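You operate a simulated robot arm through the tools that you are given. There is no shell and no other tool. Be economical: measure what you need, move in short steps, check, and stop when the job is done.

You run a simulated robot arm. Do the job below in one go: nothing can be reset, and whatever is moved stays where it is left.

Task
Shut the tin cupboard, scrub the splash off its door and latch it.
Fine: use the green cloth and put it back.

The check looks at the end state, three seconds after you hand in, the way a careful person would. Anything else that was tipped, shoved, dropped, spilled or broken makes it a failure. Flat cloth is picked up by pressing the open fingertips on it (5 to 10 N) and closing them slowly along it; thin cloth reads only 2 to 8 mm in the jaws.

Robot
A 6-joint arm with a two-finger parallel gripper, fixed in place. Base frame: the origin is at the foot of the arm, x ahead of it, y to its left, z up. Units: cm, rad, N and s.
With the tool pointing down near the work surface it reaches from about 36 to 82 cm from the base axis. Its first joint turns from -2.897 to 2.897 rad. Payload 3.91 kg.
Tool frame: the origin (TCP) lies between the finger pads and is the grasp point; the fingertips stand 3 cm ahead of it; z points along the fingers, y is the line along which they close. Largest opening 11 cm; finger width 2, thickness 1; the body of the gripper, 4.8 by 11.2 cm, starts 5.5 cm behind the TCP.
Orientation is that of the tool frame in the base frame, as a unit quaternion [w, x, y, z]. With the fingers straight down and closing along the base's y, the tool's x points along the base's -x, its y along +y and its z along -z.

Tools
- The arm moves only by the tool arm_command. Its argument "moves" is one flat list of numbers, 6 for each row, row after row: the shift along the tool's x, y, z in cm, then the turn, a rotation vector about the tool's x, y, z in rad. In form: [tx, ty, tz, rx, ry, rz, tx, ty, tz, rx, ry, rz, ...]. A call has 1 to 12 rows; each row is the pose to reach, as a shift and turn from the pose commanded when the call began, along the tool's axes at that moment. "hand" is the finger opening in cm, from 0 to 11, set as the call begins (left out, the last holds). A row lasts 0.2 s, in which the tool goes at most 5 cm and 0.15 rad; a call with a longer step from one row to the next is refused whole, and so is a gripper value outside its range. Where a pose cannot be reached the arm comes as near as it can. A force on the tool above 40 N (or 10 N above the force at the start of the call, whichever is more), or a blocked arm, ends the call early, and 0.2 s more pass. Each finger travels about 4.5 cm/s and halts on what it meets, pressing with about 22 N; the grip force reading is that of the motor and also rises with nothing between the fingers. The clock runs only during rows and for 0.2 s after the last one: add rows that repeat a pose to give the fingers time. The reply holds the time, the measured pose of the TCP, the force on the tool along the base axes, the opening and the grip force, in the units named above and with some noise.
- Cameras (640 x 400 px; columns grow to the right, rows downward): "scene" is fixed at [21.96, 49.92, 126.65]; the picture's right is [-0.86, -0.51, 0.00], its down [-0.25, 0.42, -0.87] and it looks along [0.45, -0.75, -0.48] (base axes); focal length 222 px, centre (320, 200). "wrist" rides on the gripper at [7.7, 0.7, -11.4] in the tool frame; the picture's right is [-0.09, 1.00, 0.00], its down [-0.80, -0.07, -0.59] and it looks along [-0.59, -0.05, 0.80] (tool axes); focal length 270 px, centre (320, 200). There is no depth. A picture from a camera that has moved, and an enlarged one, comes with that camera's place and axes in the base frame and with its lens.
- capture(camera): a new picture of that camera. It takes no simulated time.
- lift_body(by): slides the trunk up (or, below 0, down) by that many cm; the arm rides with it, the base frame stays. It gives what a move gives, with no picture.
- zoom(camera, box): a new picture of the part [left, top, right, bottom] of that camera's present view, enlarged. It takes no simulated time.
- close_job(): hands the job in; it is judged then, once.

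Work in short steps. Places have to be worked out from the pictures, the camera data and where the tool is seen: move nearer, look again, correct. Check each grasp and each placing, and mend what went wrong. You have 120 turns and 68 pictures in all, those below and enlarged ones among them. Open the gripper and draw the arm clear of the work before you hand the job in, unless the task says otherwise; then end with one line.

The tools are called after "Request:" as a command line: name --argument value ..., lists and objects as JSON in quotes. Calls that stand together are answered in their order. arm_command: Moves the arm, as the interface text tells. Its arguments: {"type":"object","properties":{"moves":{"type":"array"},"hand":{"type":"number"}},"required":["moves"]} The other tools are called the same way: lift_body (by) slides the trunk up or down; capture (camera) takes a picture; zoom (camera, box) takes an enlarged picture of a part of a camera's view; close_job () hands the job in.

At the start:

```text
clock: 0.0
tool_pos: [46.8, 5.11, 122.32]
tool_rot: [0.0, 0.0, 1.0, 0.0]
wrist_force: [0.8, -1.0, 0.9]
grip_width: 11.0
grip_force: 0.1
trunk travel left (down, up): [-52.5, 8.5]
```

scene: 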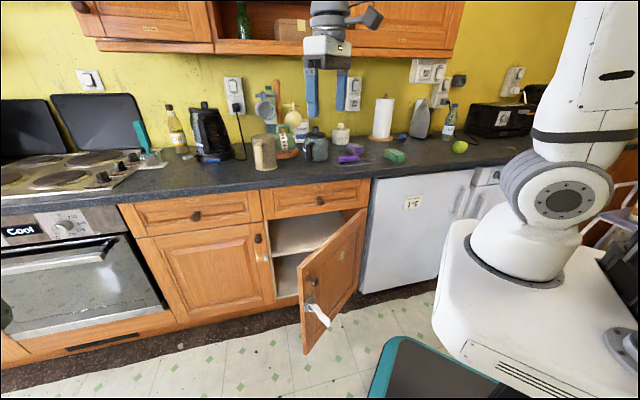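
wrist: 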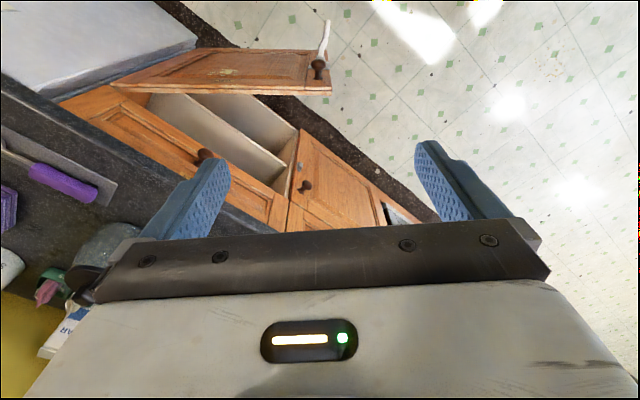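

The cupboard door under the counter is open with something white on it; I look closer at the door and at the counter items.

Request:
zoom --camera "scene" --box '[230, 180, 390, 360]'

Request:
zoom --camera "scene" --box '[240, 70, 480, 200]'

Request:
zoom --camera "wrist" --box '[60, 0, 460, 240]'

```text
2.22 times, centred on (310, 270) of scene
camera zoom: at [21.96, 49.92, 126.65], right [-0.86, -0.51, 0.0], down [-0.25, 0.42, -0.87], along [0.45, -0.75, -0.48], focal length 494 px, centre (342, 44)
```

zoom: 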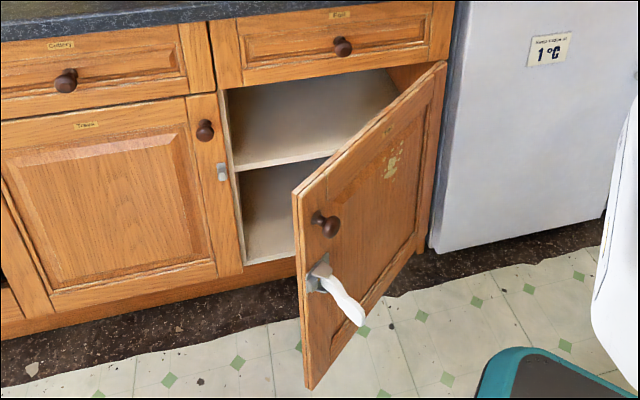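

```text
2.67 times, centred on (360, 135) of scene
camera zoom: at [21.96, 49.92, 126.65], right [-0.86, -0.51, 0.0], down [-0.25, 0.42, -0.87], along [0.45, -0.75, -0.48], focal length 592 px, centre (213, 373)
```

zoom: 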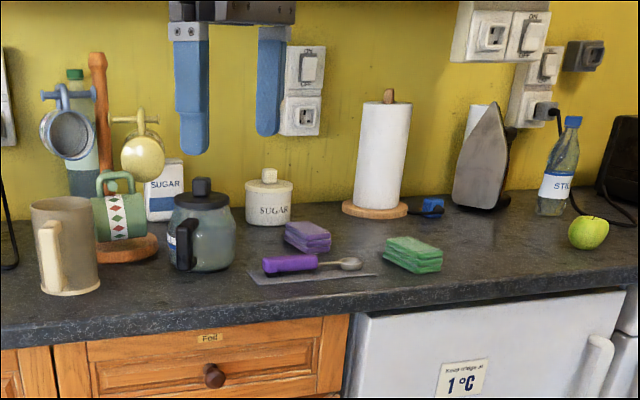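

```text
1.60 times, centred on (260, 120) of wrist
camera zoom: at [39.18, 5.71, 133.81], right [0.09, 1.0, 0.0], down [0.8, -0.07, 0.59], along [0.59, -0.05, -0.8], focal length 432 px, centre (416, 328)
```

zoom: 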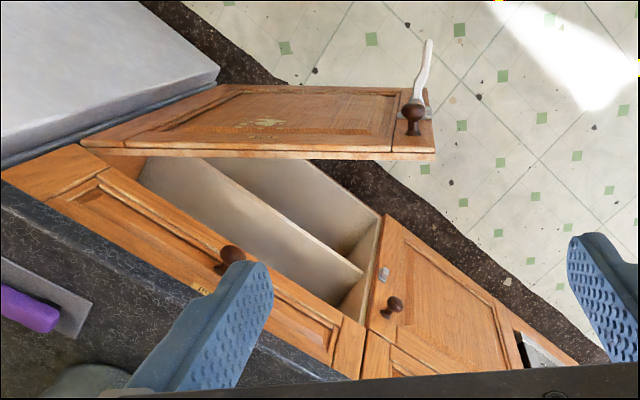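

The open door hinges on its fridge side at roughly x+y=8, x−y=93 (cm), with free edge toward me, about 38° open; a lever latch sticks out near z 48. I first yaw the tool to face the cupboard run (45°), closing the fingers.

Request:
arm_command --moves '[0, 0, 0, 0, 0, 0.13, 0, 0, 0, 0, 0, 0.26, 0, 0, 0, 0, 0, 0.39, 0, 0, 0, 0, 0, 0.52, 0, 0, 0, 0, 0, 0.65, 0, 0, 0, 0, 0, 0.785]' --hand 0

```text
clock: 1.4
tool_pos: [46.89, 4.98, 122.3]
tool_rot: [0.0, 0.383, 0.924, -0.001]
wrist_force: [-0.1, 1.0, 0.0]
grip_width: 0.0
grip_force: 13.5
trunk travel left (down, up): [-52.5, 8.5]
```

The yaw is right. Now I pitch the tool to horizontal, easing toward the cupboard at height where nothing is in the way.

Request:
arm_command --moves '[-1, 0, 0, 0, -0.143, 0, -2, 0, 0, 0, -0.286, 0, -3, 0, 0, 0, -0.428, 0, -4, 0, 0, 0, -0.571, 0, -5, 0, 0, 0, -0.714, 0, -6, 0, 0, 0, -0.857, 0, -7, 0, 0, 0, -1.0, 0, -8, 0, 0, 0, -1.143, 0, -9, 0, 0, 0, -1.285, 0, -10, 0, 0, 0, -1.428, 0, -10, 0, 0, 0, -1.571, 0]'

Request:
capture --camera "scene"

Request:
capture --camera "wrist"

```text
clock: 3.8
tool_pos: [53.93, -2.05, 122.31]
tool_rot: [0.654, 0.27, 0.653, -0.27]
wrist_force: [0.0, -0.4, 0.1]
grip_width: 0.01
grip_force: 22.0
trunk travel left (down, up): [-52.5, 8.5]
```

```text
62 pictures are left
```

scene: 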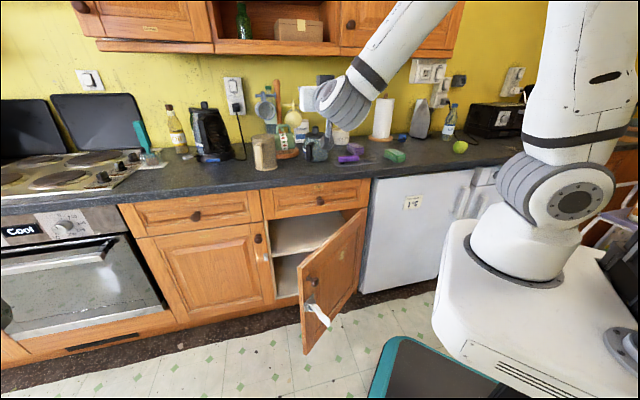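

```text
61 pictures are left
camera wrist: at [46.39, 6.57, 114.64], right [0.7, 0.71, 0.09], down [-0.47, 0.37, 0.8], along [0.53, -0.6, 0.59], focal length 270 px, centre (320, 200)
```

wrist: 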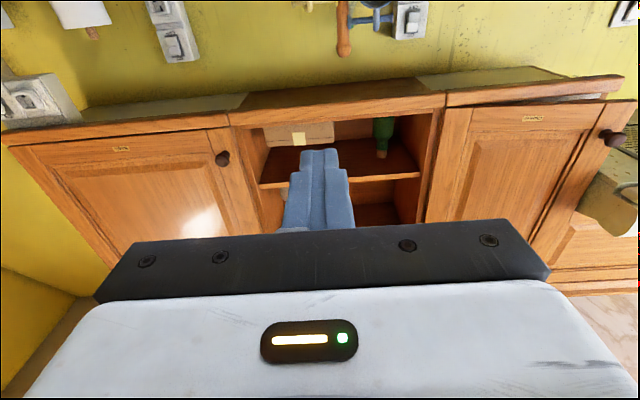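

The horizontal pose works. I back off from the door's plane, then lower the trunk.

Request:
arm_command --moves '[0, -1.5, -3.5, 0, 0, 0, 0, -3, -7, 0, 0, 0]'

Request:
lift_body --by -48

Request:
capture --camera "scene"

Request:
capture --camera "wrist"

```text
clock: 4.4
tool_pos: [46.75, 0.73, 122.15]
tool_rot: [0.654, 0.271, 0.652, -0.271]
wrist_force: [0.0, -0.1, 0.2]
grip_width: 0.0
grip_force: 22.1
trunk travel left (down, up): [-52.5, 8.5]
```

```text
refused: -48 is not a number from -40 to 40
```

```text
60 pictures are left
```

scene: 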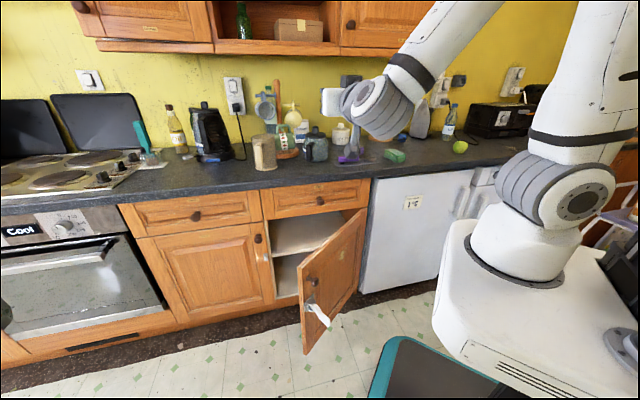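

```text
59 pictures are left
camera wrist: at [39.19, 9.34, 114.56], right [0.7, 0.7, 0.09], down [-0.47, 0.37, 0.8], along [0.53, -0.6, 0.59], focal length 270 px, centre (320, 200)
```

wrist: 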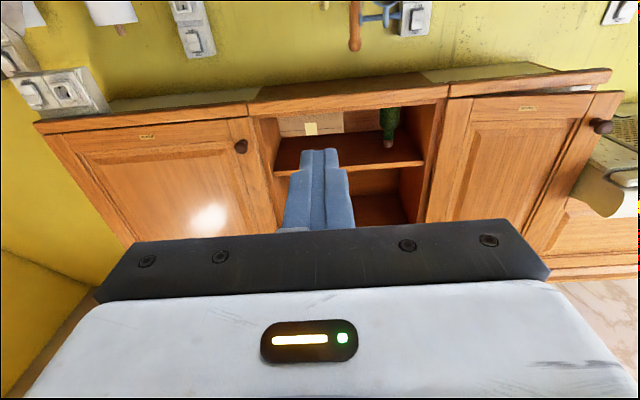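

The trunk moves at most 40 per call, so I lower it 40 now.

Request:
lift_body --by -40

Request:
capture --camera "scene"

Request:
capture --camera "wrist"

```text
clock: 8.2
tool_pos: [46.74, 0.79, 82.26]
tool_rot: [0.653, 0.271, 0.654, -0.27]
wrist_force: [0.0, -0.9, -0.9]
grip_width: 0.01
grip_force: 21.4
trunk travel left (down, up): [-12.5, 48.5]
```

```text
58 pictures are left
```

scene: 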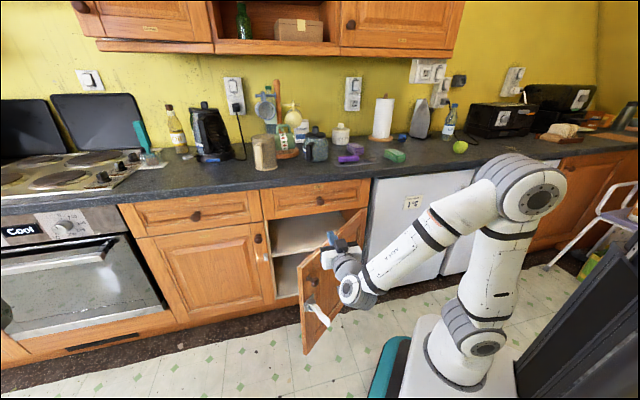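

```text
57 pictures are left
camera wrist: at [39.27, 9.34, 74.54], right [0.7, 0.71, 0.09], down [-0.47, 0.37, 0.8], along [0.53, -0.6, 0.59], focal length 270 px, centre (320, 200)
```

wrist: 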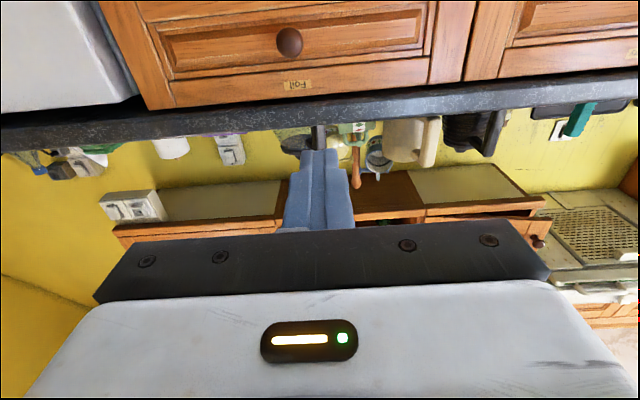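

The tool stands in front of the door, above it. I lower with the arm to z≈65 (clear of the lever near z 48), still about 9 cm short of the door face.

Request:
arm_command --moves '[4.5, 0, 0, 0, 0, 0, 9, 0, 0, 0, 0, 0, 13, 0, 0, 0, 0, 0, 17, 0, 0, 0, 0, 0]'

Request:
zoom --camera "scene" --box '[250, 190, 410, 360]'

Request:
capture --camera "wrist"

```text
clock: 9.2
tool_pos: [47.88, 1.58, 66.63]
tool_rot: [0.652, 0.27, 0.654, -0.272]
wrist_force: [-0.6, -0.4, 0.1]
grip_width: 0.0
grip_force: 22.0
out of reach, approached as far as the arm can: row 4
trunk travel left (down, up): [-12.5, 48.5]
```

```text
2.35 times, centred on (330, 275) of scene
camera zoom: at [21.96, 49.92, 126.65], right [-0.86, -0.51, 0.0], down [-0.25, 0.42, -0.87], along [0.45, -0.75, -0.48], focal length 522 px, centre (296, 24)
```

zoom: 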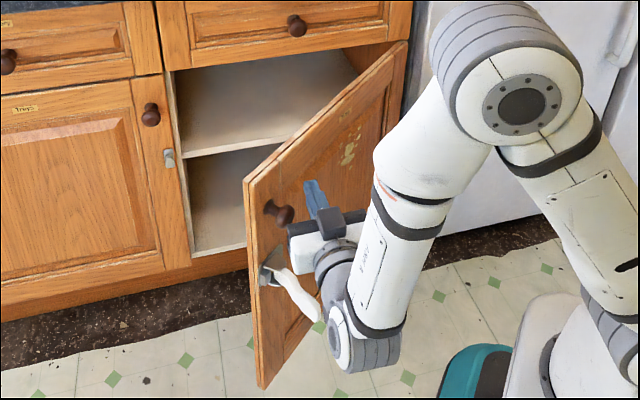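

```text
55 pictures are left
camera wrist: at [40.22, 10.07, 59.02], right [0.7, 0.7, 0.09], down [-0.47, 0.37, 0.8], along [0.53, -0.61, 0.59], focal length 270 px, centre (320, 200)
```

wrist: 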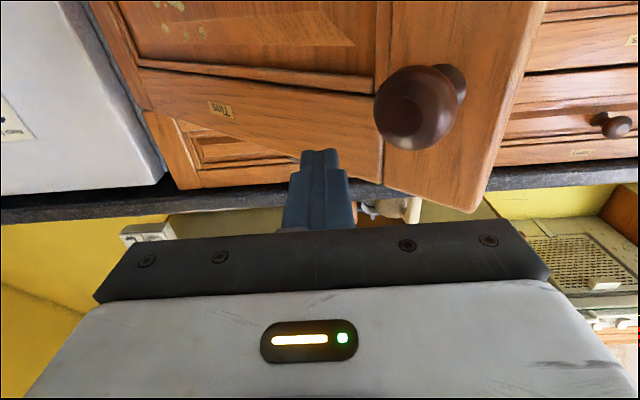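

The open door is the "Tins" one, and the fingertips are about 7 cm from its top rail, clear of knob and lever. I push it shut along its arc, gently, in two stages.

Request:
arm_command --moves '[0, 0, 3, 0, 0, 0, 0, 0, 5, 0, 0, 0, 0, 0.3, 7, 0, 0, 0, 0, 0.8, 8.5, 0, 0, 0, 0, 1.5, 10, 0, 0, 0, 0, 2.2, 11.5, 0, 0, 0, 0, 3, 13, 0, 0, 0, 0, 3.8, 14.5, 0, 0, 0, 0, 4.5, 16, 0, 0, 0]'

Request:
zoom --camera "scene" --box '[230, 190, 410, 360]'

```text
clock: 11.2
tool_pos: [62.25, -6.91, 66.77]
tool_rot: [0.653, 0.27, 0.653, -0.271]
wrist_force: [0.1, -0.9, -0.5]
grip_width: 0.01
grip_force: 22.1
trunk travel left (down, up): [-12.5, 48.5]
```

```text
2.35 times, centred on (320, 275) of scene
camera zoom: at [21.96, 49.92, 126.65], right [-0.86, -0.51, 0.0], down [-0.25, 0.42, -0.87], along [0.45, -0.75, -0.48], focal length 522 px, centre (320, 24)
```

zoom: 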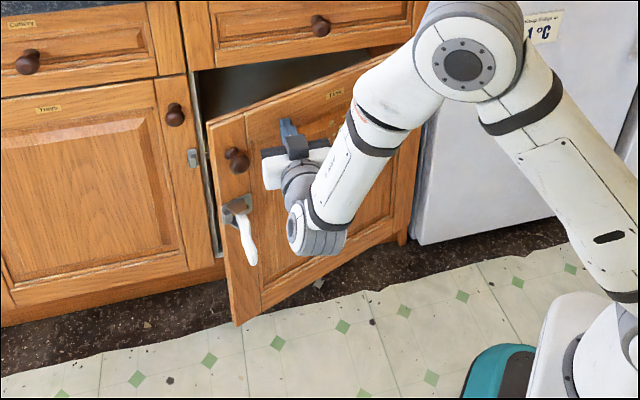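

The door swings freely. I continue to fully shut; the force limit will stop me at the frame.

Request:
arm_command --moves '[0, 0.7, 1.5, 0, 0, 0, 0, 1.3, 3, 0, 0, 0, 0, 1.8, 4.5, 0, 0, 0, 0, 2.2, 6, 0, 0, 0, 0, 2.5, 7.5, 0, 0, 0, 0, 2.8, 9, 0, 0, 0, 0, 3, 10.5, 0, 0, 0, 0, 3.1, 11.5, 0, 0, 0, 0, 3.2, 12.5, 0, 0, 0, 0, 3.2, 13.2, 0, 0, 0, 0, 3.2, 14, 0, 0, 0, 0, 3.2, 14.6, 0, 0, 0]'

Request:
zoom --camera "scene" --box '[230, 190, 410, 360]'

Request:
capture --camera "wrist"

```text
clock: 13.6
tool_pos: [73.88, -13.77, 66.82]
tool_rot: [0.654, 0.268, 0.654, -0.269]
wrist_force: [-22.6, 10.5, 7.6]
grip_width: 0.0
grip_force: 21.7
trunk travel left (down, up): [-12.5, 48.5]
stopped in row 11: the force on the tool passed its limit (the readings are from after the stop); the commanded pose is now the measured one
```

```text
2.35 times, centred on (320, 275) of scene
camera zoom: at [21.96, 49.92, 126.65], right [-0.86, -0.51, 0.0], down [-0.25, 0.42, -0.87], along [0.45, -0.75, -0.48], focal length 522 px, centre (320, 24)
```

zoom: 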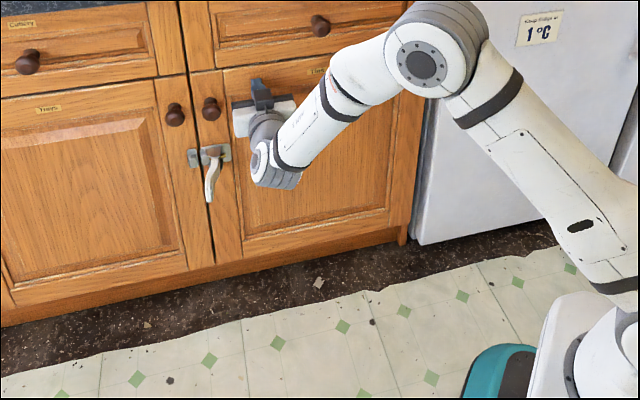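

```text
52 pictures are left
camera wrist: at [66.27, -5.24, 59.11], right [0.7, 0.71, 0.09], down [-0.47, 0.37, 0.8], along [0.53, -0.6, 0.59], focal length 270 px, centre (320, 200)
```

wrist: 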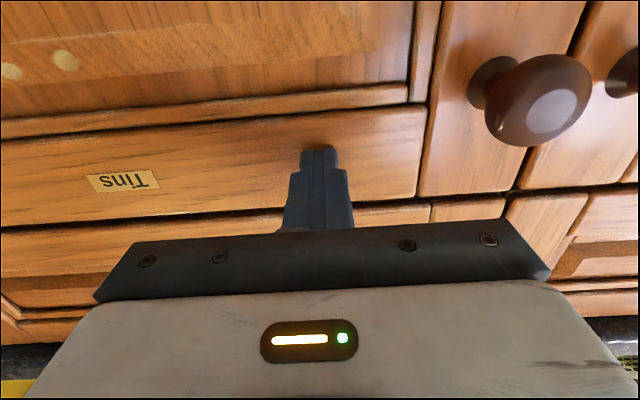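

The door appears shut (face at about d≈65). I back off 8 cm and look at the latch.

Request:
arm_command --moves '[0, 0, -2, 0, 0, 0, 0, -1, -5, 0, 0, 0, 0, -2, -9, 0, 0, 0, 0, -3, -13, 0, 0, 0]'

Request:
zoom --camera "scene" --box '[270, 220, 350, 290]'

Request:
capture --camera "wrist"

```text
clock: 14.6
tool_pos: [62.76, -6.95, 66.58]
tool_rot: [0.652, 0.269, 0.655, -0.27]
wrist_force: [-0.4, 0.5, -0.5]
grip_width: 0.0
grip_force: 21.8
trunk travel left (down, up): [-12.5, 48.5]
```

```text
5.71 times, centred on (310, 255) of scene
camera zoom: at [21.96, 49.92, 126.65], right [-0.86, -0.51, 0.0], down [-0.25, 0.42, -0.87], along [0.45, -0.75, -0.48], focal length 1269 px, centre (377, -114)
```

zoom: 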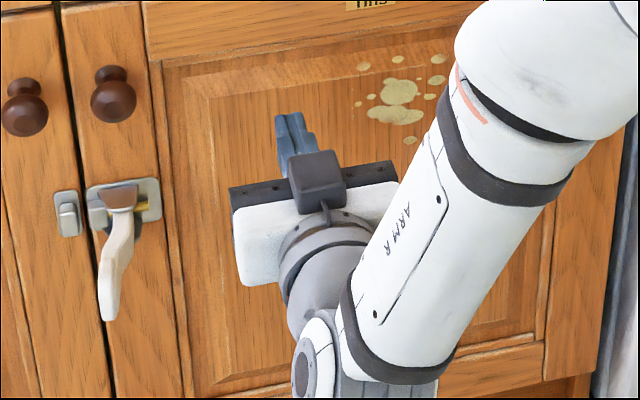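

```text
50 pictures are left
camera wrist: at [55.1, 1.59, 58.98], right [0.7, 0.71, 0.09], down [-0.47, 0.37, 0.8], along [0.54, -0.6, 0.59], focal length 270 px, centre (320, 200)
```

wrist: 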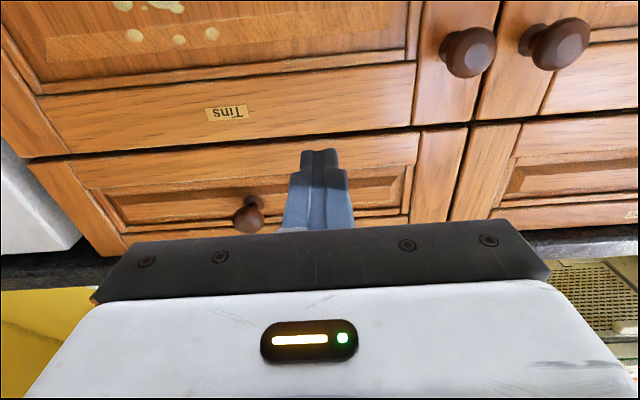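

The door stays shut; the latch is a plate with a lever sticking out near s≈52, z≈53, with a keeper on its left. I pitch the tool down 45° and back off so the wrist camera sees it.

Request:
arm_command --moves '[0, 1.5, -1, 0, 0.14, 0, 0, 3, -2, 0, 0.28, 0, 0, 4.5, -3, 0, 0.42, 0, 0, 6, -4, 0, 0.56, 0, 0, 7.5, -5, 0, 0.7, 0, 0, 8, -6, 0, 0.785, 0]'

Request:
lift_body --by -6

Request:
capture --camera "wrist"

```text
clock: 16.0
tool_pos: [64.21, 2.94, 66.64]
tool_rot: [0.351, 0.352, 0.855, -0.146]
wrist_force: [0.3, -0.1, -1.0]
grip_width: 0.0
grip_force: 21.8
trunk travel left (down, up): [-12.5, 48.5]
```

```text
clock: 17.0
tool_pos: [64.0, 3.02, 60.6]
tool_rot: [0.352, 0.352, 0.855, -0.147]
wrist_force: [-1.0, 0.4, 0.0]
grip_width: 0.01
grip_force: 22.2
trunk travel left (down, up): [-6.5, 54.5]
```

```text
49 pictures are left
camera wrist: at [55.06, 13.04, 63.32], right [0.75, 0.66, 0.06], down [0.06, -0.15, 0.99], along [0.66, -0.73, -0.15], focal length 270 px, centre (320, 200)
```

wrist: 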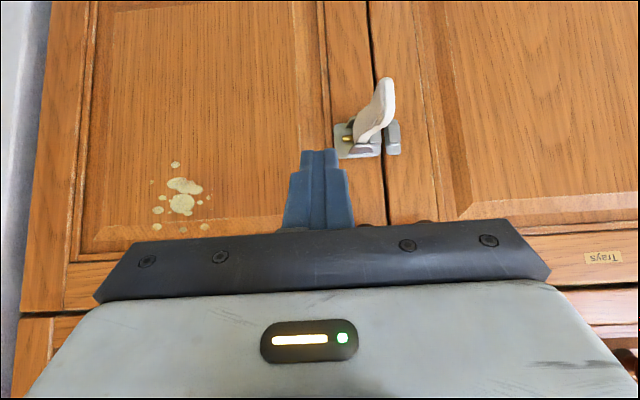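

Request:
zoom --camera "wrist" --box '[310, 60, 430, 180]'

```text
3.33 times, centred on (370, 120) of wrist
camera zoom: at [55.06, 13.04, 63.32], right [0.75, 0.66, 0.06], down [0.06, -0.15, 0.99], along [0.66, -0.73, -0.15], focal length 901 px, centre (153, 467)
```

zoom: 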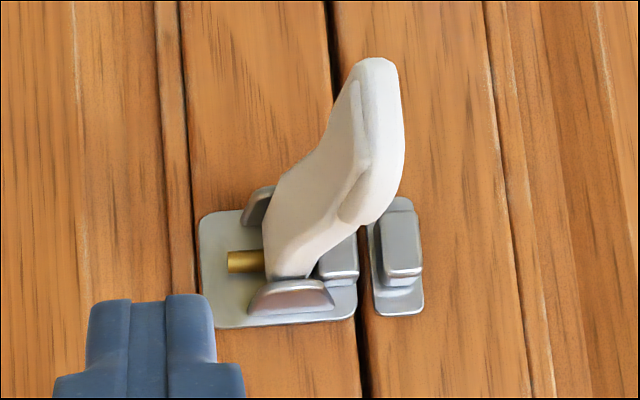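

I want a closer look at the mechanism to learn which way the lever swings, so I bring the camera nearer, off to the lever's right side.

Request:
arm_command --moves '[-3, -1.3, 2.1, 0, 0, 0, -6, -2.6, 4.3, 0, 0, 0, -9.2, -4, 6.4, 0, 0, 0]'

Request:
zoom --camera "wrist" --box '[330, 0, 550, 200]'

```text
clock: 17.8
tool_pos: [69.23, -7.7, 62.76]
tool_rot: [0.352, 0.352, 0.855, -0.146]
wrist_force: [-0.2, 0.2, 0.0]
grip_width: 0.0
grip_force: 22.2
trunk travel left (down, up): [-6.5, 54.5]
```

```text
2.00 times, centred on (440, 100) of wrist
camera zoom: at [60.13, 2.39, 65.36], right [0.75, 0.66, 0.06], down [0.06, -0.15, 0.99], along [0.66, -0.73, -0.15], focal length 541 px, centre (80, 400)
```

zoom: 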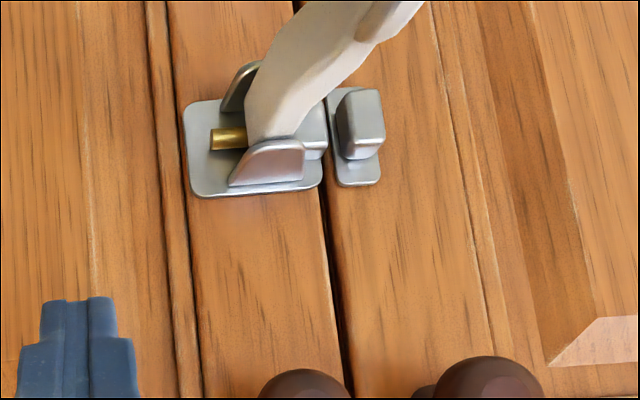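

The ears show a vertical pivot; the lever leans toward the keeper while open, so it should fold toward −s (away from keeper, over the brass pin). I'll back out, go round to the lever's keeper side and lower to its height.

Request:
arm_command --moves '[2.9, 0, -2.9, 0, 0, 0, 5.8, 2, -5.8, 0, 0, 0, 8.8, 5, -8.8, 0, 0, 0, 8.8, 9, -8.8, 0, 0, 0, 8.8, 12, -8.8, 0, 0, 0, 8.8, 15, -8.8, 0, 0, 0]'

Request:
lift_body --by -6.5

Request:
arm_command --moves '[1.8, 0, 1.8, 0, 0, 0, 3.6, 0, 3.6, 0, 0, 0]'

Request:
capture --camera "wrist"

Request:
capture --camera "scene"

```text
refused: row 3 steps farther than a row can; nothing moved
```

```text
clock: 18.8
tool_pos: [69.23, -7.67, 56.17]
tool_rot: [0.351, 0.352, 0.855, -0.147]
wrist_force: [-0.3, -0.4, 0.1]
grip_width: 0.0
grip_force: 22.4
trunk travel left (down, up): [0.0, 61.0]
```

```text
clock: 19.4
tool_pos: [69.3, -7.65, 51.19]
tool_rot: [0.352, 0.352, 0.855, -0.146]
wrist_force: [0.6, -0.5, 0.6]
grip_width: 0.0
grip_force: 21.5
trunk travel left (down, up): [0.0, 61.0]
```

```text
46 pictures are left
camera wrist: at [60.12, 2.41, 53.79], right [0.75, 0.66, 0.06], down [0.06, -0.15, 0.99], along [0.66, -0.73, -0.15], focal length 270 px, centre (320, 200)
```

wrist: 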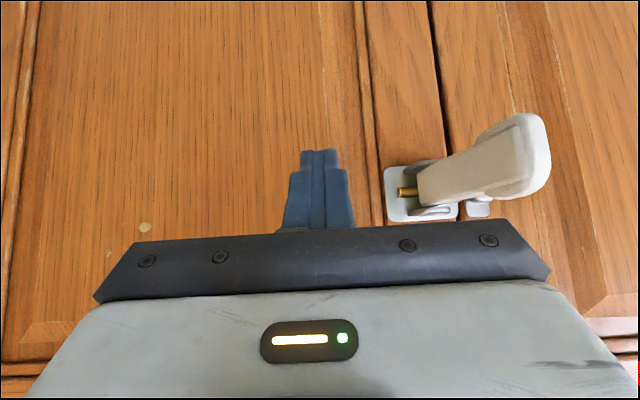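

```text
45 pictures are left
```

scene: 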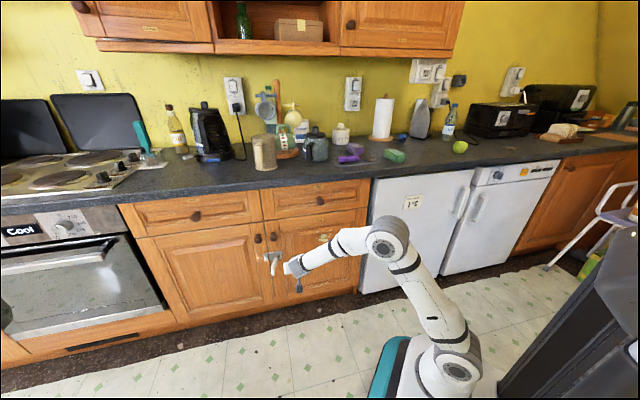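

The first move was refused but the descent was clear. Now at lever height on its −s side, I back off, pass in front of the lever tip and come to its keeper side.

Request:
arm_command --moves '[3.1, 0, -3.1, 0, 0, 0, 6.2, 0, -6.2, 0, 0, 0, 9.2, 1, -9.2, 0, 0, 0, 9.2, 5, -9.2, 0, 0, 0, 9.2, 9, -9.2, 0, 0, 0, 9.2, 13, -9.2, 0, 0, 0, 9.2, 16, -9.2, 0, 0, 0]'

Request:
capture --camera "wrist"

```text
clock: 21.0
tool_pos: [71.2, 13.09, 50.99]
tool_rot: [0.352, 0.353, 0.854, -0.147]
wrist_force: [0.1, 0.1, 0.3]
grip_width: 0.0
grip_force: 22.2
trunk travel left (down, up): [0.0, 61.0]
```

```text
44 pictures are left
camera wrist: at [62.14, 23.07, 53.74], right [0.75, 0.66, 0.06], down [0.06, -0.15, 0.99], along [0.66, -0.73, -0.15], focal length 270 px, centre (320, 200)
```

wrist: 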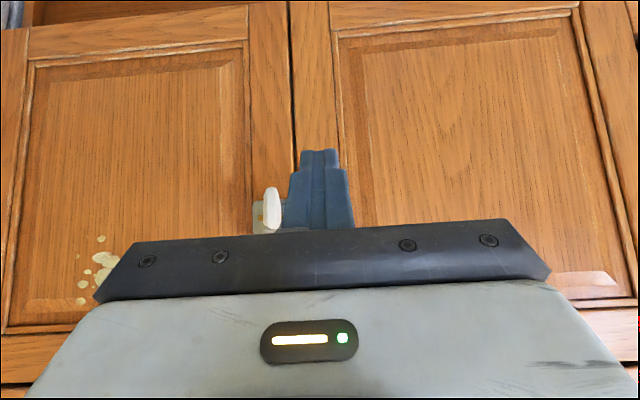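

The lever tip is at about (s 54, d 54, z 50). I advance the fingers beside it on its keeper side, then nudge toward −s to test.

Request:
arm_command --moves '[-3.2, 0, 3.2, 0, 0, 0, -6.4, 0, 6.4, 0, 0, 0, -9.5, 0, 9.5, 0, 0, 0, -9.5, -1, 9.5, 0, 0, 0, -9.5, -2, 9.5, 0, 0, 0, -9.5, -3, 9.5, 0, 0, 0, -9.5, -4, 9.5, 0, 0, 0, -9.5, -5, 9.5, 0, 0, 0]'

Request:
capture --camera "wrist"

Request:
zoom --camera "scene" --box '[240, 220, 320, 290]'

```text
clock: 22.8
tool_pos: [77.23, -0.03, 51.22]
tool_rot: [0.352, 0.353, 0.855, -0.146]
wrist_force: [0.4, 2.3, 0.2]
grip_width: 0.0
grip_force: 21.8
trunk travel left (down, up): [0.0, 61.0]
```

```text
43 pictures are left
camera wrist: at [68.19, 9.99, 53.78], right [0.75, 0.66, 0.06], down [0.06, -0.15, 0.99], along [0.66, -0.73, -0.15], focal length 270 px, centre (320, 200)
```

wrist: 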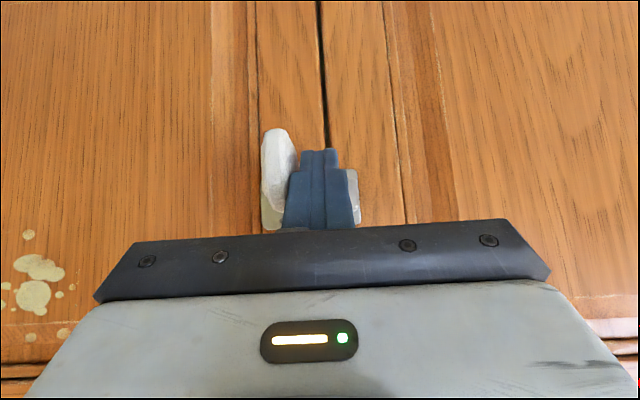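

```text
5.71 times, centred on (280, 255) of scene
camera zoom: at [21.96, 49.92, 126.65], right [-0.86, -0.51, 0.0], down [-0.25, 0.42, -0.87], along [0.45, -0.75, -0.48], focal length 1269 px, centre (549, -114)
```

zoom: 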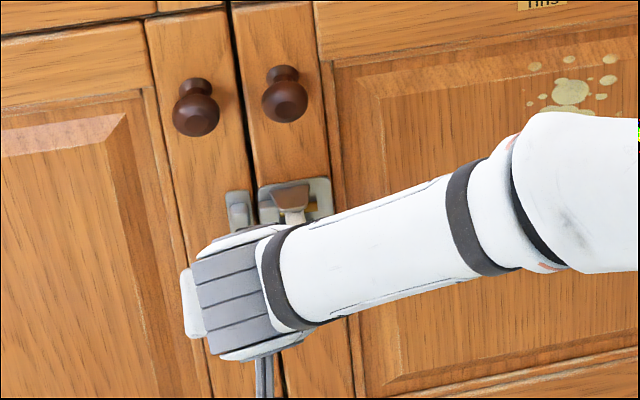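

The lever yields with only ~2 N. I continue the arc toward −s in small steps.

Request:
arm_command --moves '[0.2, -1, -0.2, 0, 0, 0, 0.3, -2, -0.3, 0, 0, 0, 0.3, -3, -0.3, 0, 0, 0, 0.3, -4, -0.3, 0, 0, 0, 0.1, -5, -0.1, 0, 0, 0, -0.1, -6, 0.1, 0, 0, 0, -0.4, -7, 0.4, 0, 0, 0]'

Request:
capture --camera "wrist"

```text
clock: 24.4
tool_pos: [72.68, -5.61, 51.09]
tool_rot: [0.352, 0.353, 0.854, -0.146]
wrist_force: [-0.4, 0.1, 0.1]
grip_width: 0.0
grip_force: 22.1
trunk travel left (down, up): [0.0, 61.0]
```

```text
41 pictures are left
camera wrist: at [63.65, 4.54, 53.76], right [0.75, 0.66, 0.06], down [0.06, -0.15, 0.99], along [0.66, -0.73, -0.15], focal length 270 px, centre (320, 200)
```

wrist: 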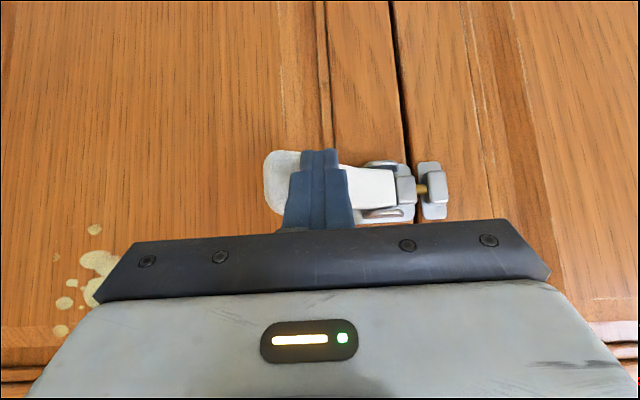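

The brass bolt is sliding into the keeper: the direction is right. I finish folding the lever down to its stop.

Request:
arm_command --moves '[-0.5, -0.8, 0.5, 0, 0, 0, -1.1, -1.5, 1.1, 0, 0, 0, -1.6, -2, 1.6, 0, 0, 0, -2.1, -2.4, 2.1, 0, 0, 0, -2.6, -2.6, 2.6, 0, 0, 0, -3.1, -2.6, 3.1, 0, 0, 0, -3.6, -2.6, 3.6, 0, 0, 0, -4.1, -2.6, 4.1, 0, 0, 0]'

Request:
capture --camera "wrist"

```text
clock: 25.6
tool_pos: [73.13, -9.32, 51.02]
tool_rot: [0.35, 0.351, 0.856, -0.145]
wrist_force: [-15.0, 11.9, 6.5]
grip_width: 0.0
grip_force: 21.8
trunk travel left (down, up): [0.0, 61.0]
stopped in row 6: the force on the tool passed its limit (the readings are from after the stop); the commanded pose is now the measured one
```

```text
40 pictures are left
camera wrist: at [64.06, 0.7, 53.75], right [0.74, 0.67, 0.06], down [0.06, -0.16, 0.99], along [0.67, -0.73, -0.16], focal length 270 px, centre (320, 200)
```

wrist: 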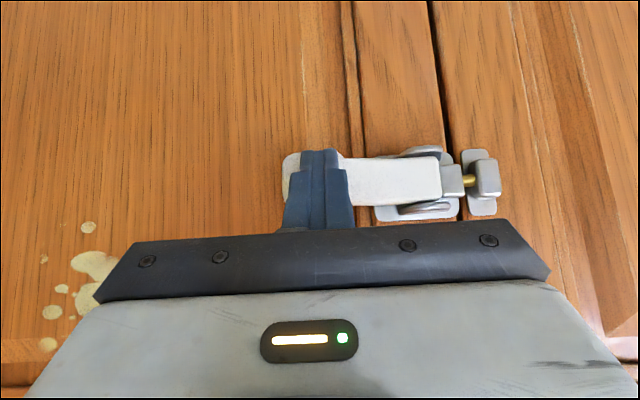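

It stopped firmly. I back straight off and inspect the latch.

Request:
arm_command --moves '[1, 0, -1, 0, 0, 0, 4, 0, -4, 0, 0, 0, 7, 0, -7, 0, 0, 0, 7, 0, -7, 0, 0, 0]'

Request:
zoom --camera "wrist" --box '[260, 100, 480, 240]'

Request:
zoom --camera "scene" --box '[240, 220, 320, 290]'

```text
clock: 26.6
tool_pos: [66.21, -2.47, 50.93]
tool_rot: [0.35, 0.351, 0.857, -0.145]
wrist_force: [0.5, 0.1, -0.3]
grip_width: 0.0
grip_force: 22.5
trunk travel left (down, up): [0.0, 61.0]
```

```text
2.86 times, centred on (370, 170) of wrist
camera zoom: at [57.06, 7.57, 53.76], right [0.74, 0.66, 0.06], down [0.06, -0.16, 0.99], along [0.66, -0.73, -0.16], focal length 772 px, centre (177, 286)
```

zoom: 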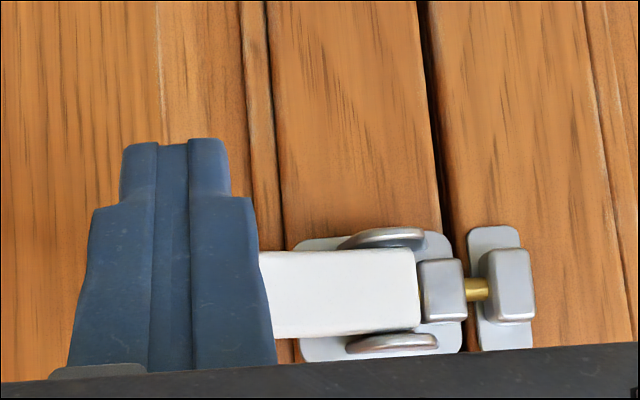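

```text
5.71 times, centred on (280, 255) of scene
camera zoom: at [21.96, 49.92, 126.65], right [-0.86, -0.51, 0.0], down [-0.25, 0.42, -0.87], along [0.45, -0.75, -0.48], focal length 1269 px, centre (549, -114)
```

zoom: 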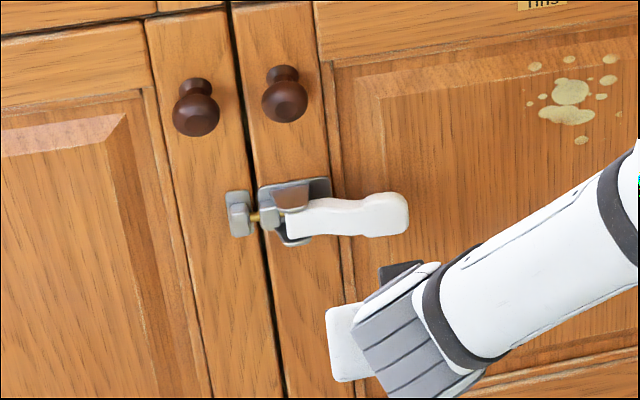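

The bolt sits in the keeper and the lever lies flat: shut and latched. Next the cloth: I raise the trunk back to its original height, clear in front of the counter.

Request:
arm_command --moves '[3, -2, -3, 0, 0, 0, 4, -4, -4, 0, 0, 0]'

Request:
lift_body --by 40

Request:
lift_body --by 16

```text
clock: 27.2
tool_pos: [59.44, -1.24, 50.95]
tool_rot: [0.35, 0.351, 0.856, -0.145]
wrist_force: [-0.4, 0.0, -1.2]
grip_width: 0.0
grip_force: 22.4
trunk travel left (down, up): [0.0, 61.0]
```

```text
clock: 31.1
tool_pos: [59.37, -1.31, 91.12]
tool_rot: [0.35, 0.351, 0.857, -0.144]
wrist_force: [-0.4, 0.4, -0.4]
grip_width: 0.0
grip_force: 21.7
trunk travel left (down, up): [-40.0, 21.0]
```

```text
clock: 32.9
tool_pos: [59.35, -1.24, 106.96]
tool_rot: [0.35, 0.351, 0.856, -0.145]
wrist_force: [-0.8, 1.1, 1.0]
grip_width: 0.0
grip_force: 21.8
trunk travel left (down, up): [-56.0, 5.0]
```

Now I traverse along the front of the counter toward the cloth while turning the tool straight down.

Request:
arm_command --moves '[0, -4.4, 0, 0, 0.066, 0, 0, -8.8, 0, 0, 0.132, 0, 0, -13.2, 0, 0, 0.198, 0, 0, -17.6, 0, 0, 0.264, 0, 0, -22, 0, 0, 0.33, 0, 0, -26.4, 0, 0, 0.396, 0, 0, -30.8, 0, 0, 0.462, 0, 0, -35.2, 0, 0, 0.528, 0, 0, -39.6, 0, 0, 0.594, 0, 0, -44, 0, 0, 0.66, 0, 0, -48.5, 0, 0, 0.726, 0, 0, -53, 0, 0, 0.785, 0]' --hand 11

Request:
capture --camera "scene"

Request:
capture --camera "wrist"

```text
clock: 35.5
tool_pos: [21.85, -39.08, 107.16]
tool_rot: [-0.005, 0.379, 0.925, 0.001]
wrist_force: [0.1, -0.6, -0.9]
grip_width: 10.98
grip_force: 0.0
trunk travel left (down, up): [-56.0, 5.0]
```

```text
37 pictures are left
```

scene: 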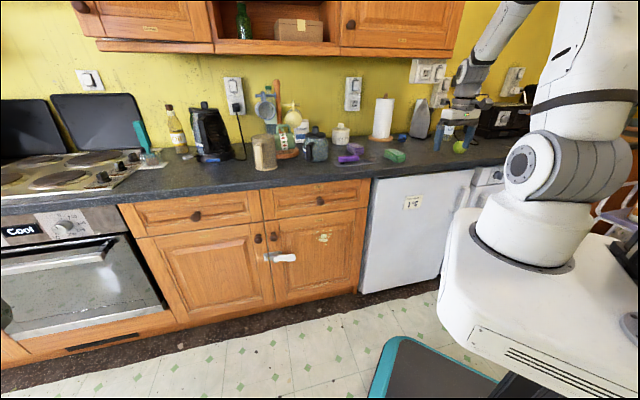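

```text
36 pictures are left
camera wrist: at [17.08, -33.22, 118.7], right [0.76, 0.65, 0.0], down [0.53, -0.62, 0.59], along [0.38, -0.45, -0.81], focal length 270 px, centre (320, 200)
```

wrist: 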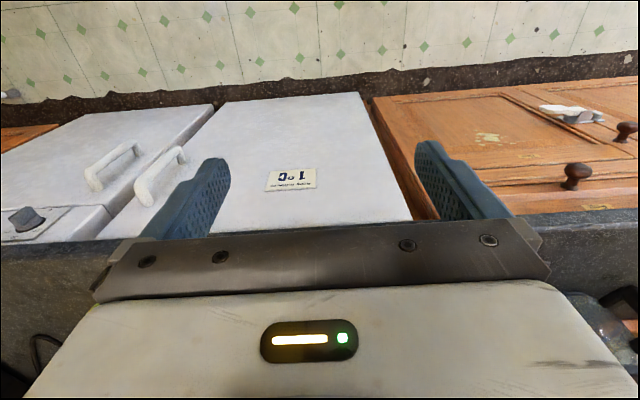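

Door shut and latched show well in the picture. The wrist image is upside-down with the gripper hiding what is ahead, so I move forward over the cloth at a safe height.

Request:
arm_command --moves '[-4.8, 0, 0, 0, 0, 0, -9.6, 0, 0, 0, 0, 0, -14.4, 0, 0, 0, 0, 0, -19.2, 0, 0, 0, 0, 0, -24, 0, 0, 0, 0, 0, -28.5, 0, 0, 0, 0, 0]'

Request:
capture --camera "wrist"

```text
clock: 36.9
tool_pos: [42.4, -58.99, 106.78]
tool_rot: [-0.006, 0.38, 0.925, 0.001]
wrist_force: [0.7, 0.7, -0.4]
grip_width: 10.97
grip_force: 0.1
trunk travel left (down, up): [-56.0, 5.0]
```

```text
35 pictures are left
camera wrist: at [37.54, -53.17, 118.29], right [0.76, 0.65, 0.0], down [0.53, -0.62, 0.59], along [0.38, -0.45, -0.81], focal length 270 px, centre (320, 200)
```

wrist: 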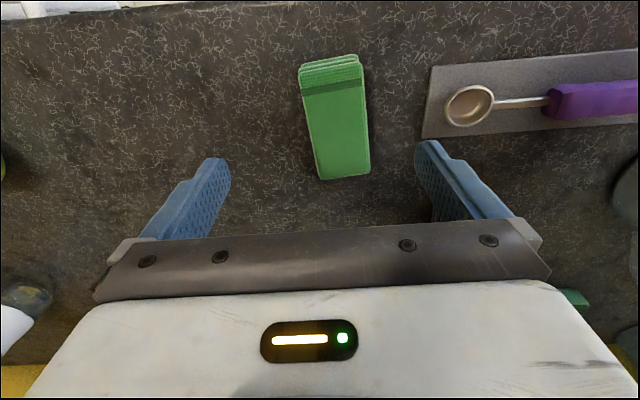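

The green cloth is a folded pack of about 5×9 cm lying around s≈−10, d≈74.5. I zoom to see its layers and height.

Request:
zoom --camera "wrist" --box '[280, 40, 400, 200]'

Request:
zoom --camera "scene" --box '[340, 130, 440, 180]'

```text
2.50 times, centred on (340, 120) of wrist
camera zoom: at [37.54, -53.17, 118.29], right [0.76, 0.65, 0.0], down [0.53, -0.62, 0.59], along [0.38, -0.45, -0.81], focal length 676 px, centre (270, 400)
```

zoom: 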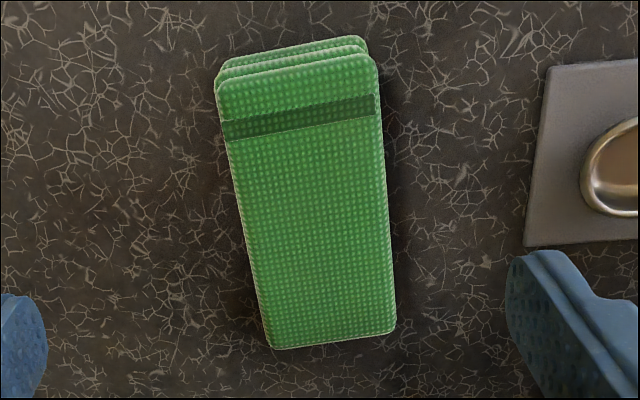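

```text
6.40 times, centred on (390, 155) of scene
camera zoom: at [21.96, 49.92, 126.65], right [-0.86, -0.51, 0.0], down [-0.25, 0.42, -0.87], along [0.45, -0.75, -0.48], focal length 1421 px, centre (-128, 488)
```

zoom: 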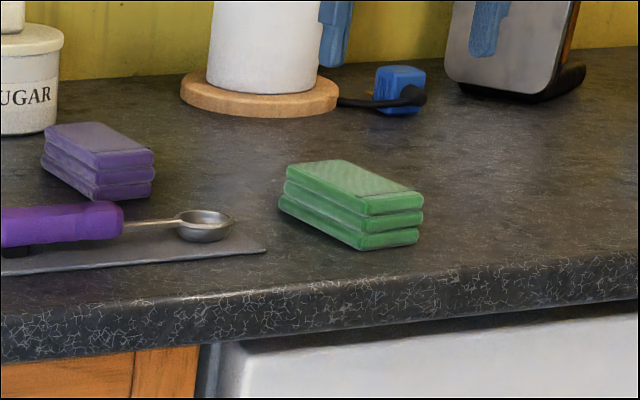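

It is a folded three-layer pack ~4 cm high; fingers can straddle its 5 cm width. I align (yaw −0.105), centre over it, and descend to just above, with opening 9 to stay clear of the board and spoon.

Request:
arm_command --moves '[-1.1, 0.8, 1, 0, 0, -0.05, -2.2, 1.6, 2, 0, 0, -0.105, -2.2, 1.6, 5.5, 0, 0, -0.105, -2.2, 1.6, 8, 0, 0, -0.105]' --hand 9

Request:
capture --camera "wrist"

Request:
zoom --camera "scene" --box '[340, 110, 440, 180]'

```text
clock: 37.9
tool_pos: [45.03, -59.51, 98.94]
tool_rot: [-0.004, 0.33, 0.944, 0.0]
wrist_force: [0.5, -0.8, -0.5]
grip_width: 8.99
grip_force: 0.1
trunk travel left (down, up): [-56.0, 5.0]
```

```text
32 pictures are left
camera wrist: at [39.59, -54.16, 110.37], right [0.69, 0.72, 0.0], down [0.59, -0.56, 0.59], along [0.42, -0.41, -0.81], focal length 270 px, centre (320, 200)
```

wrist: 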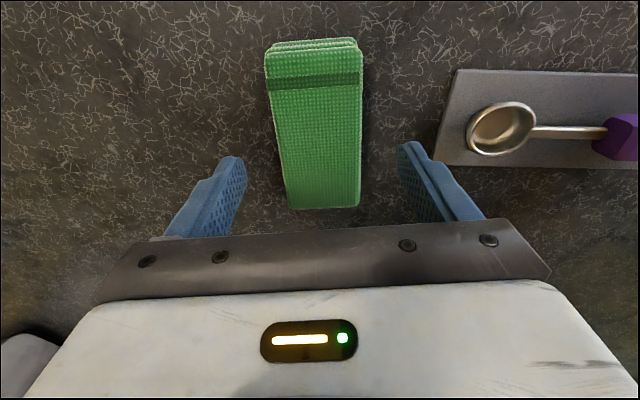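

```text
5.71 times, centred on (390, 145) of scene
camera zoom: at [21.96, 49.92, 126.65], right [-0.86, -0.51, 0.0], down [-0.25, 0.42, -0.87], along [0.45, -0.75, -0.48], focal length 1269 px, centre (-80, 514)
```

zoom: 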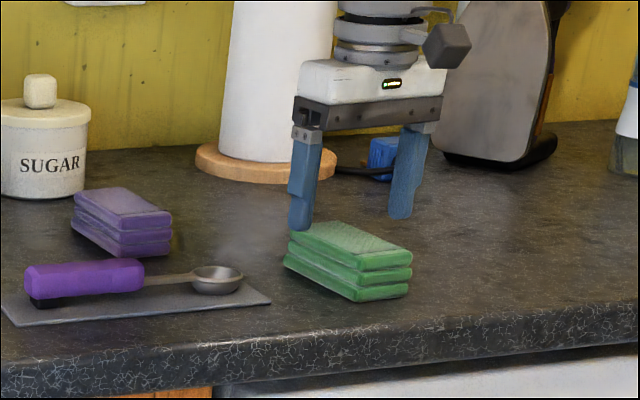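

The cloth is centred between the fingers. I descend so the tips stop about 1 cm above the counter, then close slowly.

Request:
arm_command --moves '[0, 0, 1.3, 0, 0, 0, 0, 0, 2.6, 0, 0, 0, 0, 0, 3.9, 0, 0, 0, 0, 0, 3.9, 0, 0, 0]' --hand 9

Request:
arm_command --moves '[0, 0, 0, 0, 0, 0, 0, 0, 0, 0, 0, 0, 0, 0, 0, 0, 0, 0, 0, 0, 0, 0, 0, 0]' --hand 6

Request:
capture --camera "wrist"

```text
clock: 38.9
tool_pos: [44.96, -59.4, 94.95]
tool_rot: [-0.004, 0.331, 0.944, 0.001]
wrist_force: [0.5, 0.4, -0.2]
grip_width: 9.0
grip_force: 0.0
trunk travel left (down, up): [-56.0, 5.0]
```

```text
clock: 39.9
tool_pos: [44.97, -59.4, 94.98]
tool_rot: [-0.005, 0.33, 0.944, 0.001]
wrist_force: [1.2, 0.2, 0.9]
grip_width: 6.0
grip_force: 0.1
trunk travel left (down, up): [-56.0, 5.0]
```

```text
30 pictures are left
camera wrist: at [39.55, -54.09, 106.47], right [0.69, 0.72, 0.0], down [0.59, -0.56, 0.59], along [0.42, -0.41, -0.81], focal length 270 px, centre (320, 200)
```

wrist: 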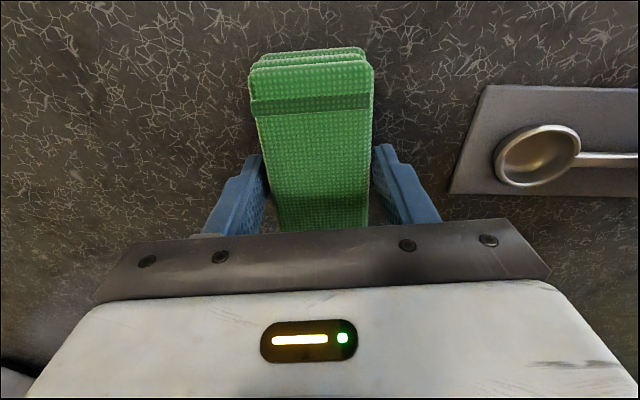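

The fingers straddle it well. I close onto it.

Request:
arm_command --moves '[0, 0, 0, 0, 0, 0, 0, 0, 0, 0, 0, 0, 0, 0, 0, 0, 0, 0, 0, 0, 0, 0, 0, 0]' --hand 3

Request:
arm_command --moves '[0, 0, -1, 0, 0, 0, 0, 0, -3, 0, 0, 0, 0, 0, -6, 0, 0, 0, 0, 0, -10, 0, 0, 0]'

Request:
capture --camera "wrist"

Request:
zoom --camera "scene" --box '[340, 100, 440, 180]'

```text
clock: 40.9
tool_pos: [44.96, -59.42, 94.99]
tool_rot: [-0.004, 0.33, 0.944, 0.001]
wrist_force: [0.2, -0.1, -0.6]
grip_width: 5.42
grip_force: 22.3
trunk travel left (down, up): [-56.0, 5.0]
```

```text
clock: 41.9
tool_pos: [45.13, -59.38, 105.03]
tool_rot: [-0.004, 0.331, 0.944, 0.0]
wrist_force: [-0.7, -0.7, -0.4]
grip_width: 5.39
grip_force: 21.7
trunk travel left (down, up): [-56.0, 5.0]
```

```text
29 pictures are left
camera wrist: at [39.61, -54.05, 116.52], right [0.69, 0.72, 0.0], down [0.59, -0.56, 0.59], along [0.42, -0.41, -0.81], focal length 270 px, centre (320, 200)
```

wrist: 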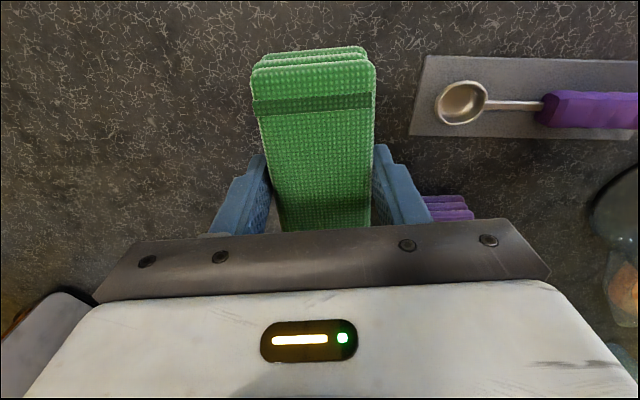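

```text
5.00 times, centred on (390, 140) of scene
camera zoom: at [21.96, 49.92, 126.65], right [-0.86, -0.51, 0.0], down [-0.25, 0.42, -0.87], along [0.45, -0.75, -0.48], focal length 1110 px, centre (-30, 500)
```

zoom: 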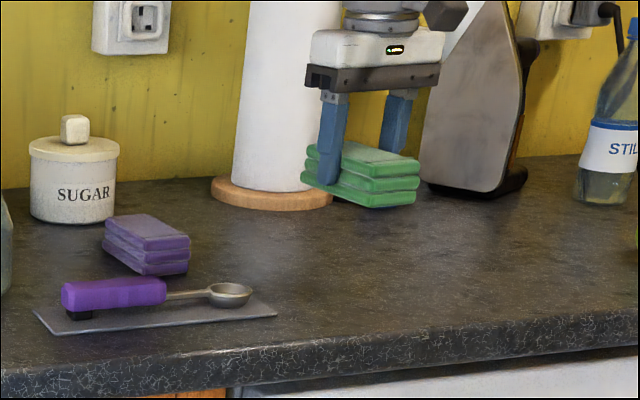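

The cloth is held (5.4 cm) and lifted cleanly. I back off the counter, then restore the 45° yaw.

Request:
arm_command --moves '[4.3, 0.5, 0, 0, 0, 0, 8.6, 1, 0, 0, 0, 0, 12.9, 1.5, 0, 0, 0, 0.03, 17.2, 1.9, 0, 0, 0, 0.06, 21.4, 2.4, 0, 0, 0, 0.09, 25.6, 2.9, 0, 0, 0, 0.113, 29.8, 3.4, 0, 0, 0, 0.113]'

```text
clock: 43.5
tool_pos: [23.87, -38.17, 105.15]
tool_rot: [-0.004, 0.384, 0.923, 0.0]
wrist_force: [0.4, -0.3, -0.6]
grip_width: 5.44
grip_force: 22.4
trunk travel left (down, up): [-56.0, 5.0]
```

Now I traverse to in front of the splash and pitch the tool to horizontal.

Request:
arm_command --moves '[0, 3.1, 0, 0, -0.131, 0, 0, 6.2, 0, 0, -0.262, 0, 0, 9.4, 0, 0, -0.393, 0, 0, 12.5, 0, 0, -0.524, 0, 0, 15.7, 0, 0, -0.655, 0, 0, 18.8, 0, 0, -0.786, 0, 0, 22, 0, 0, -0.917, 0, 0, 25.1, 0, 0, -1.048, 0, 0, 28.2, 0, 0, -1.178, 0, 0, 31.4, 0, 0, -1.309, 0, 0, 34.5, 0, 0, -1.44, 0, 0, 37.6, 0, 0, -1.571, 0]'

Request:
lift_body --by -40

Request:
lift_body --by -10

Request:
capture --camera "wrist"

Request:
capture --camera "scene"

```text
clock: 46.1
tool_pos: [50.7, -11.65, 105.13]
tool_rot: [0.651, 0.27, 0.656, -0.27]
wrist_force: [-0.5, 0.4, 0.1]
grip_width: 5.44
grip_force: 22.2
out of reach, approached as far as the arm can: row 4, 5, 6, 7, 8, 9, 10, 11
trunk travel left (down, up): [-56.0, 5.0]
```

```text
clock: 49.9
tool_pos: [50.49, -11.69, 65.07]
tool_rot: [0.65, 0.271, 0.656, -0.271]
wrist_force: [0.2, 0.5, -0.8]
grip_width: 5.42
grip_force: 22.2
trunk travel left (down, up): [-16.0, 45.0]
```

```text
clock: 51.3
tool_pos: [50.41, -11.73, 55.07]
tool_rot: [0.649, 0.272, 0.656, -0.272]
wrist_force: [-0.1, 0.9, -0.1]
grip_width: 5.43
grip_force: 22.1
trunk travel left (down, up): [-6.0, 55.0]
```

```text
27 pictures are left
camera wrist: at [42.94, -3.04, 47.44], right [0.71, 0.7, 0.09], down [-0.46, 0.37, 0.81], along [0.54, -0.61, 0.59], focal length 270 px, centre (320, 200)
```

wrist: 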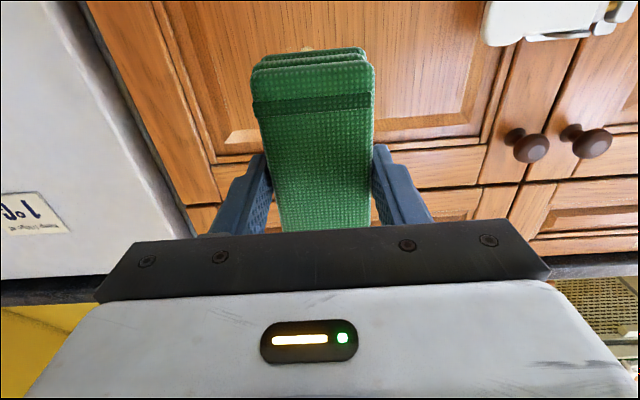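

```text
26 pictures are left
```

scene: 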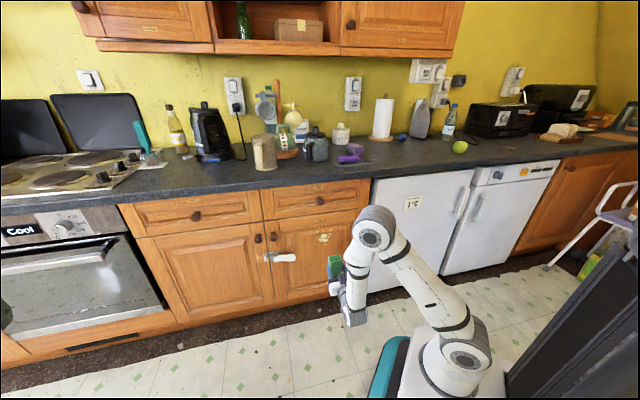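

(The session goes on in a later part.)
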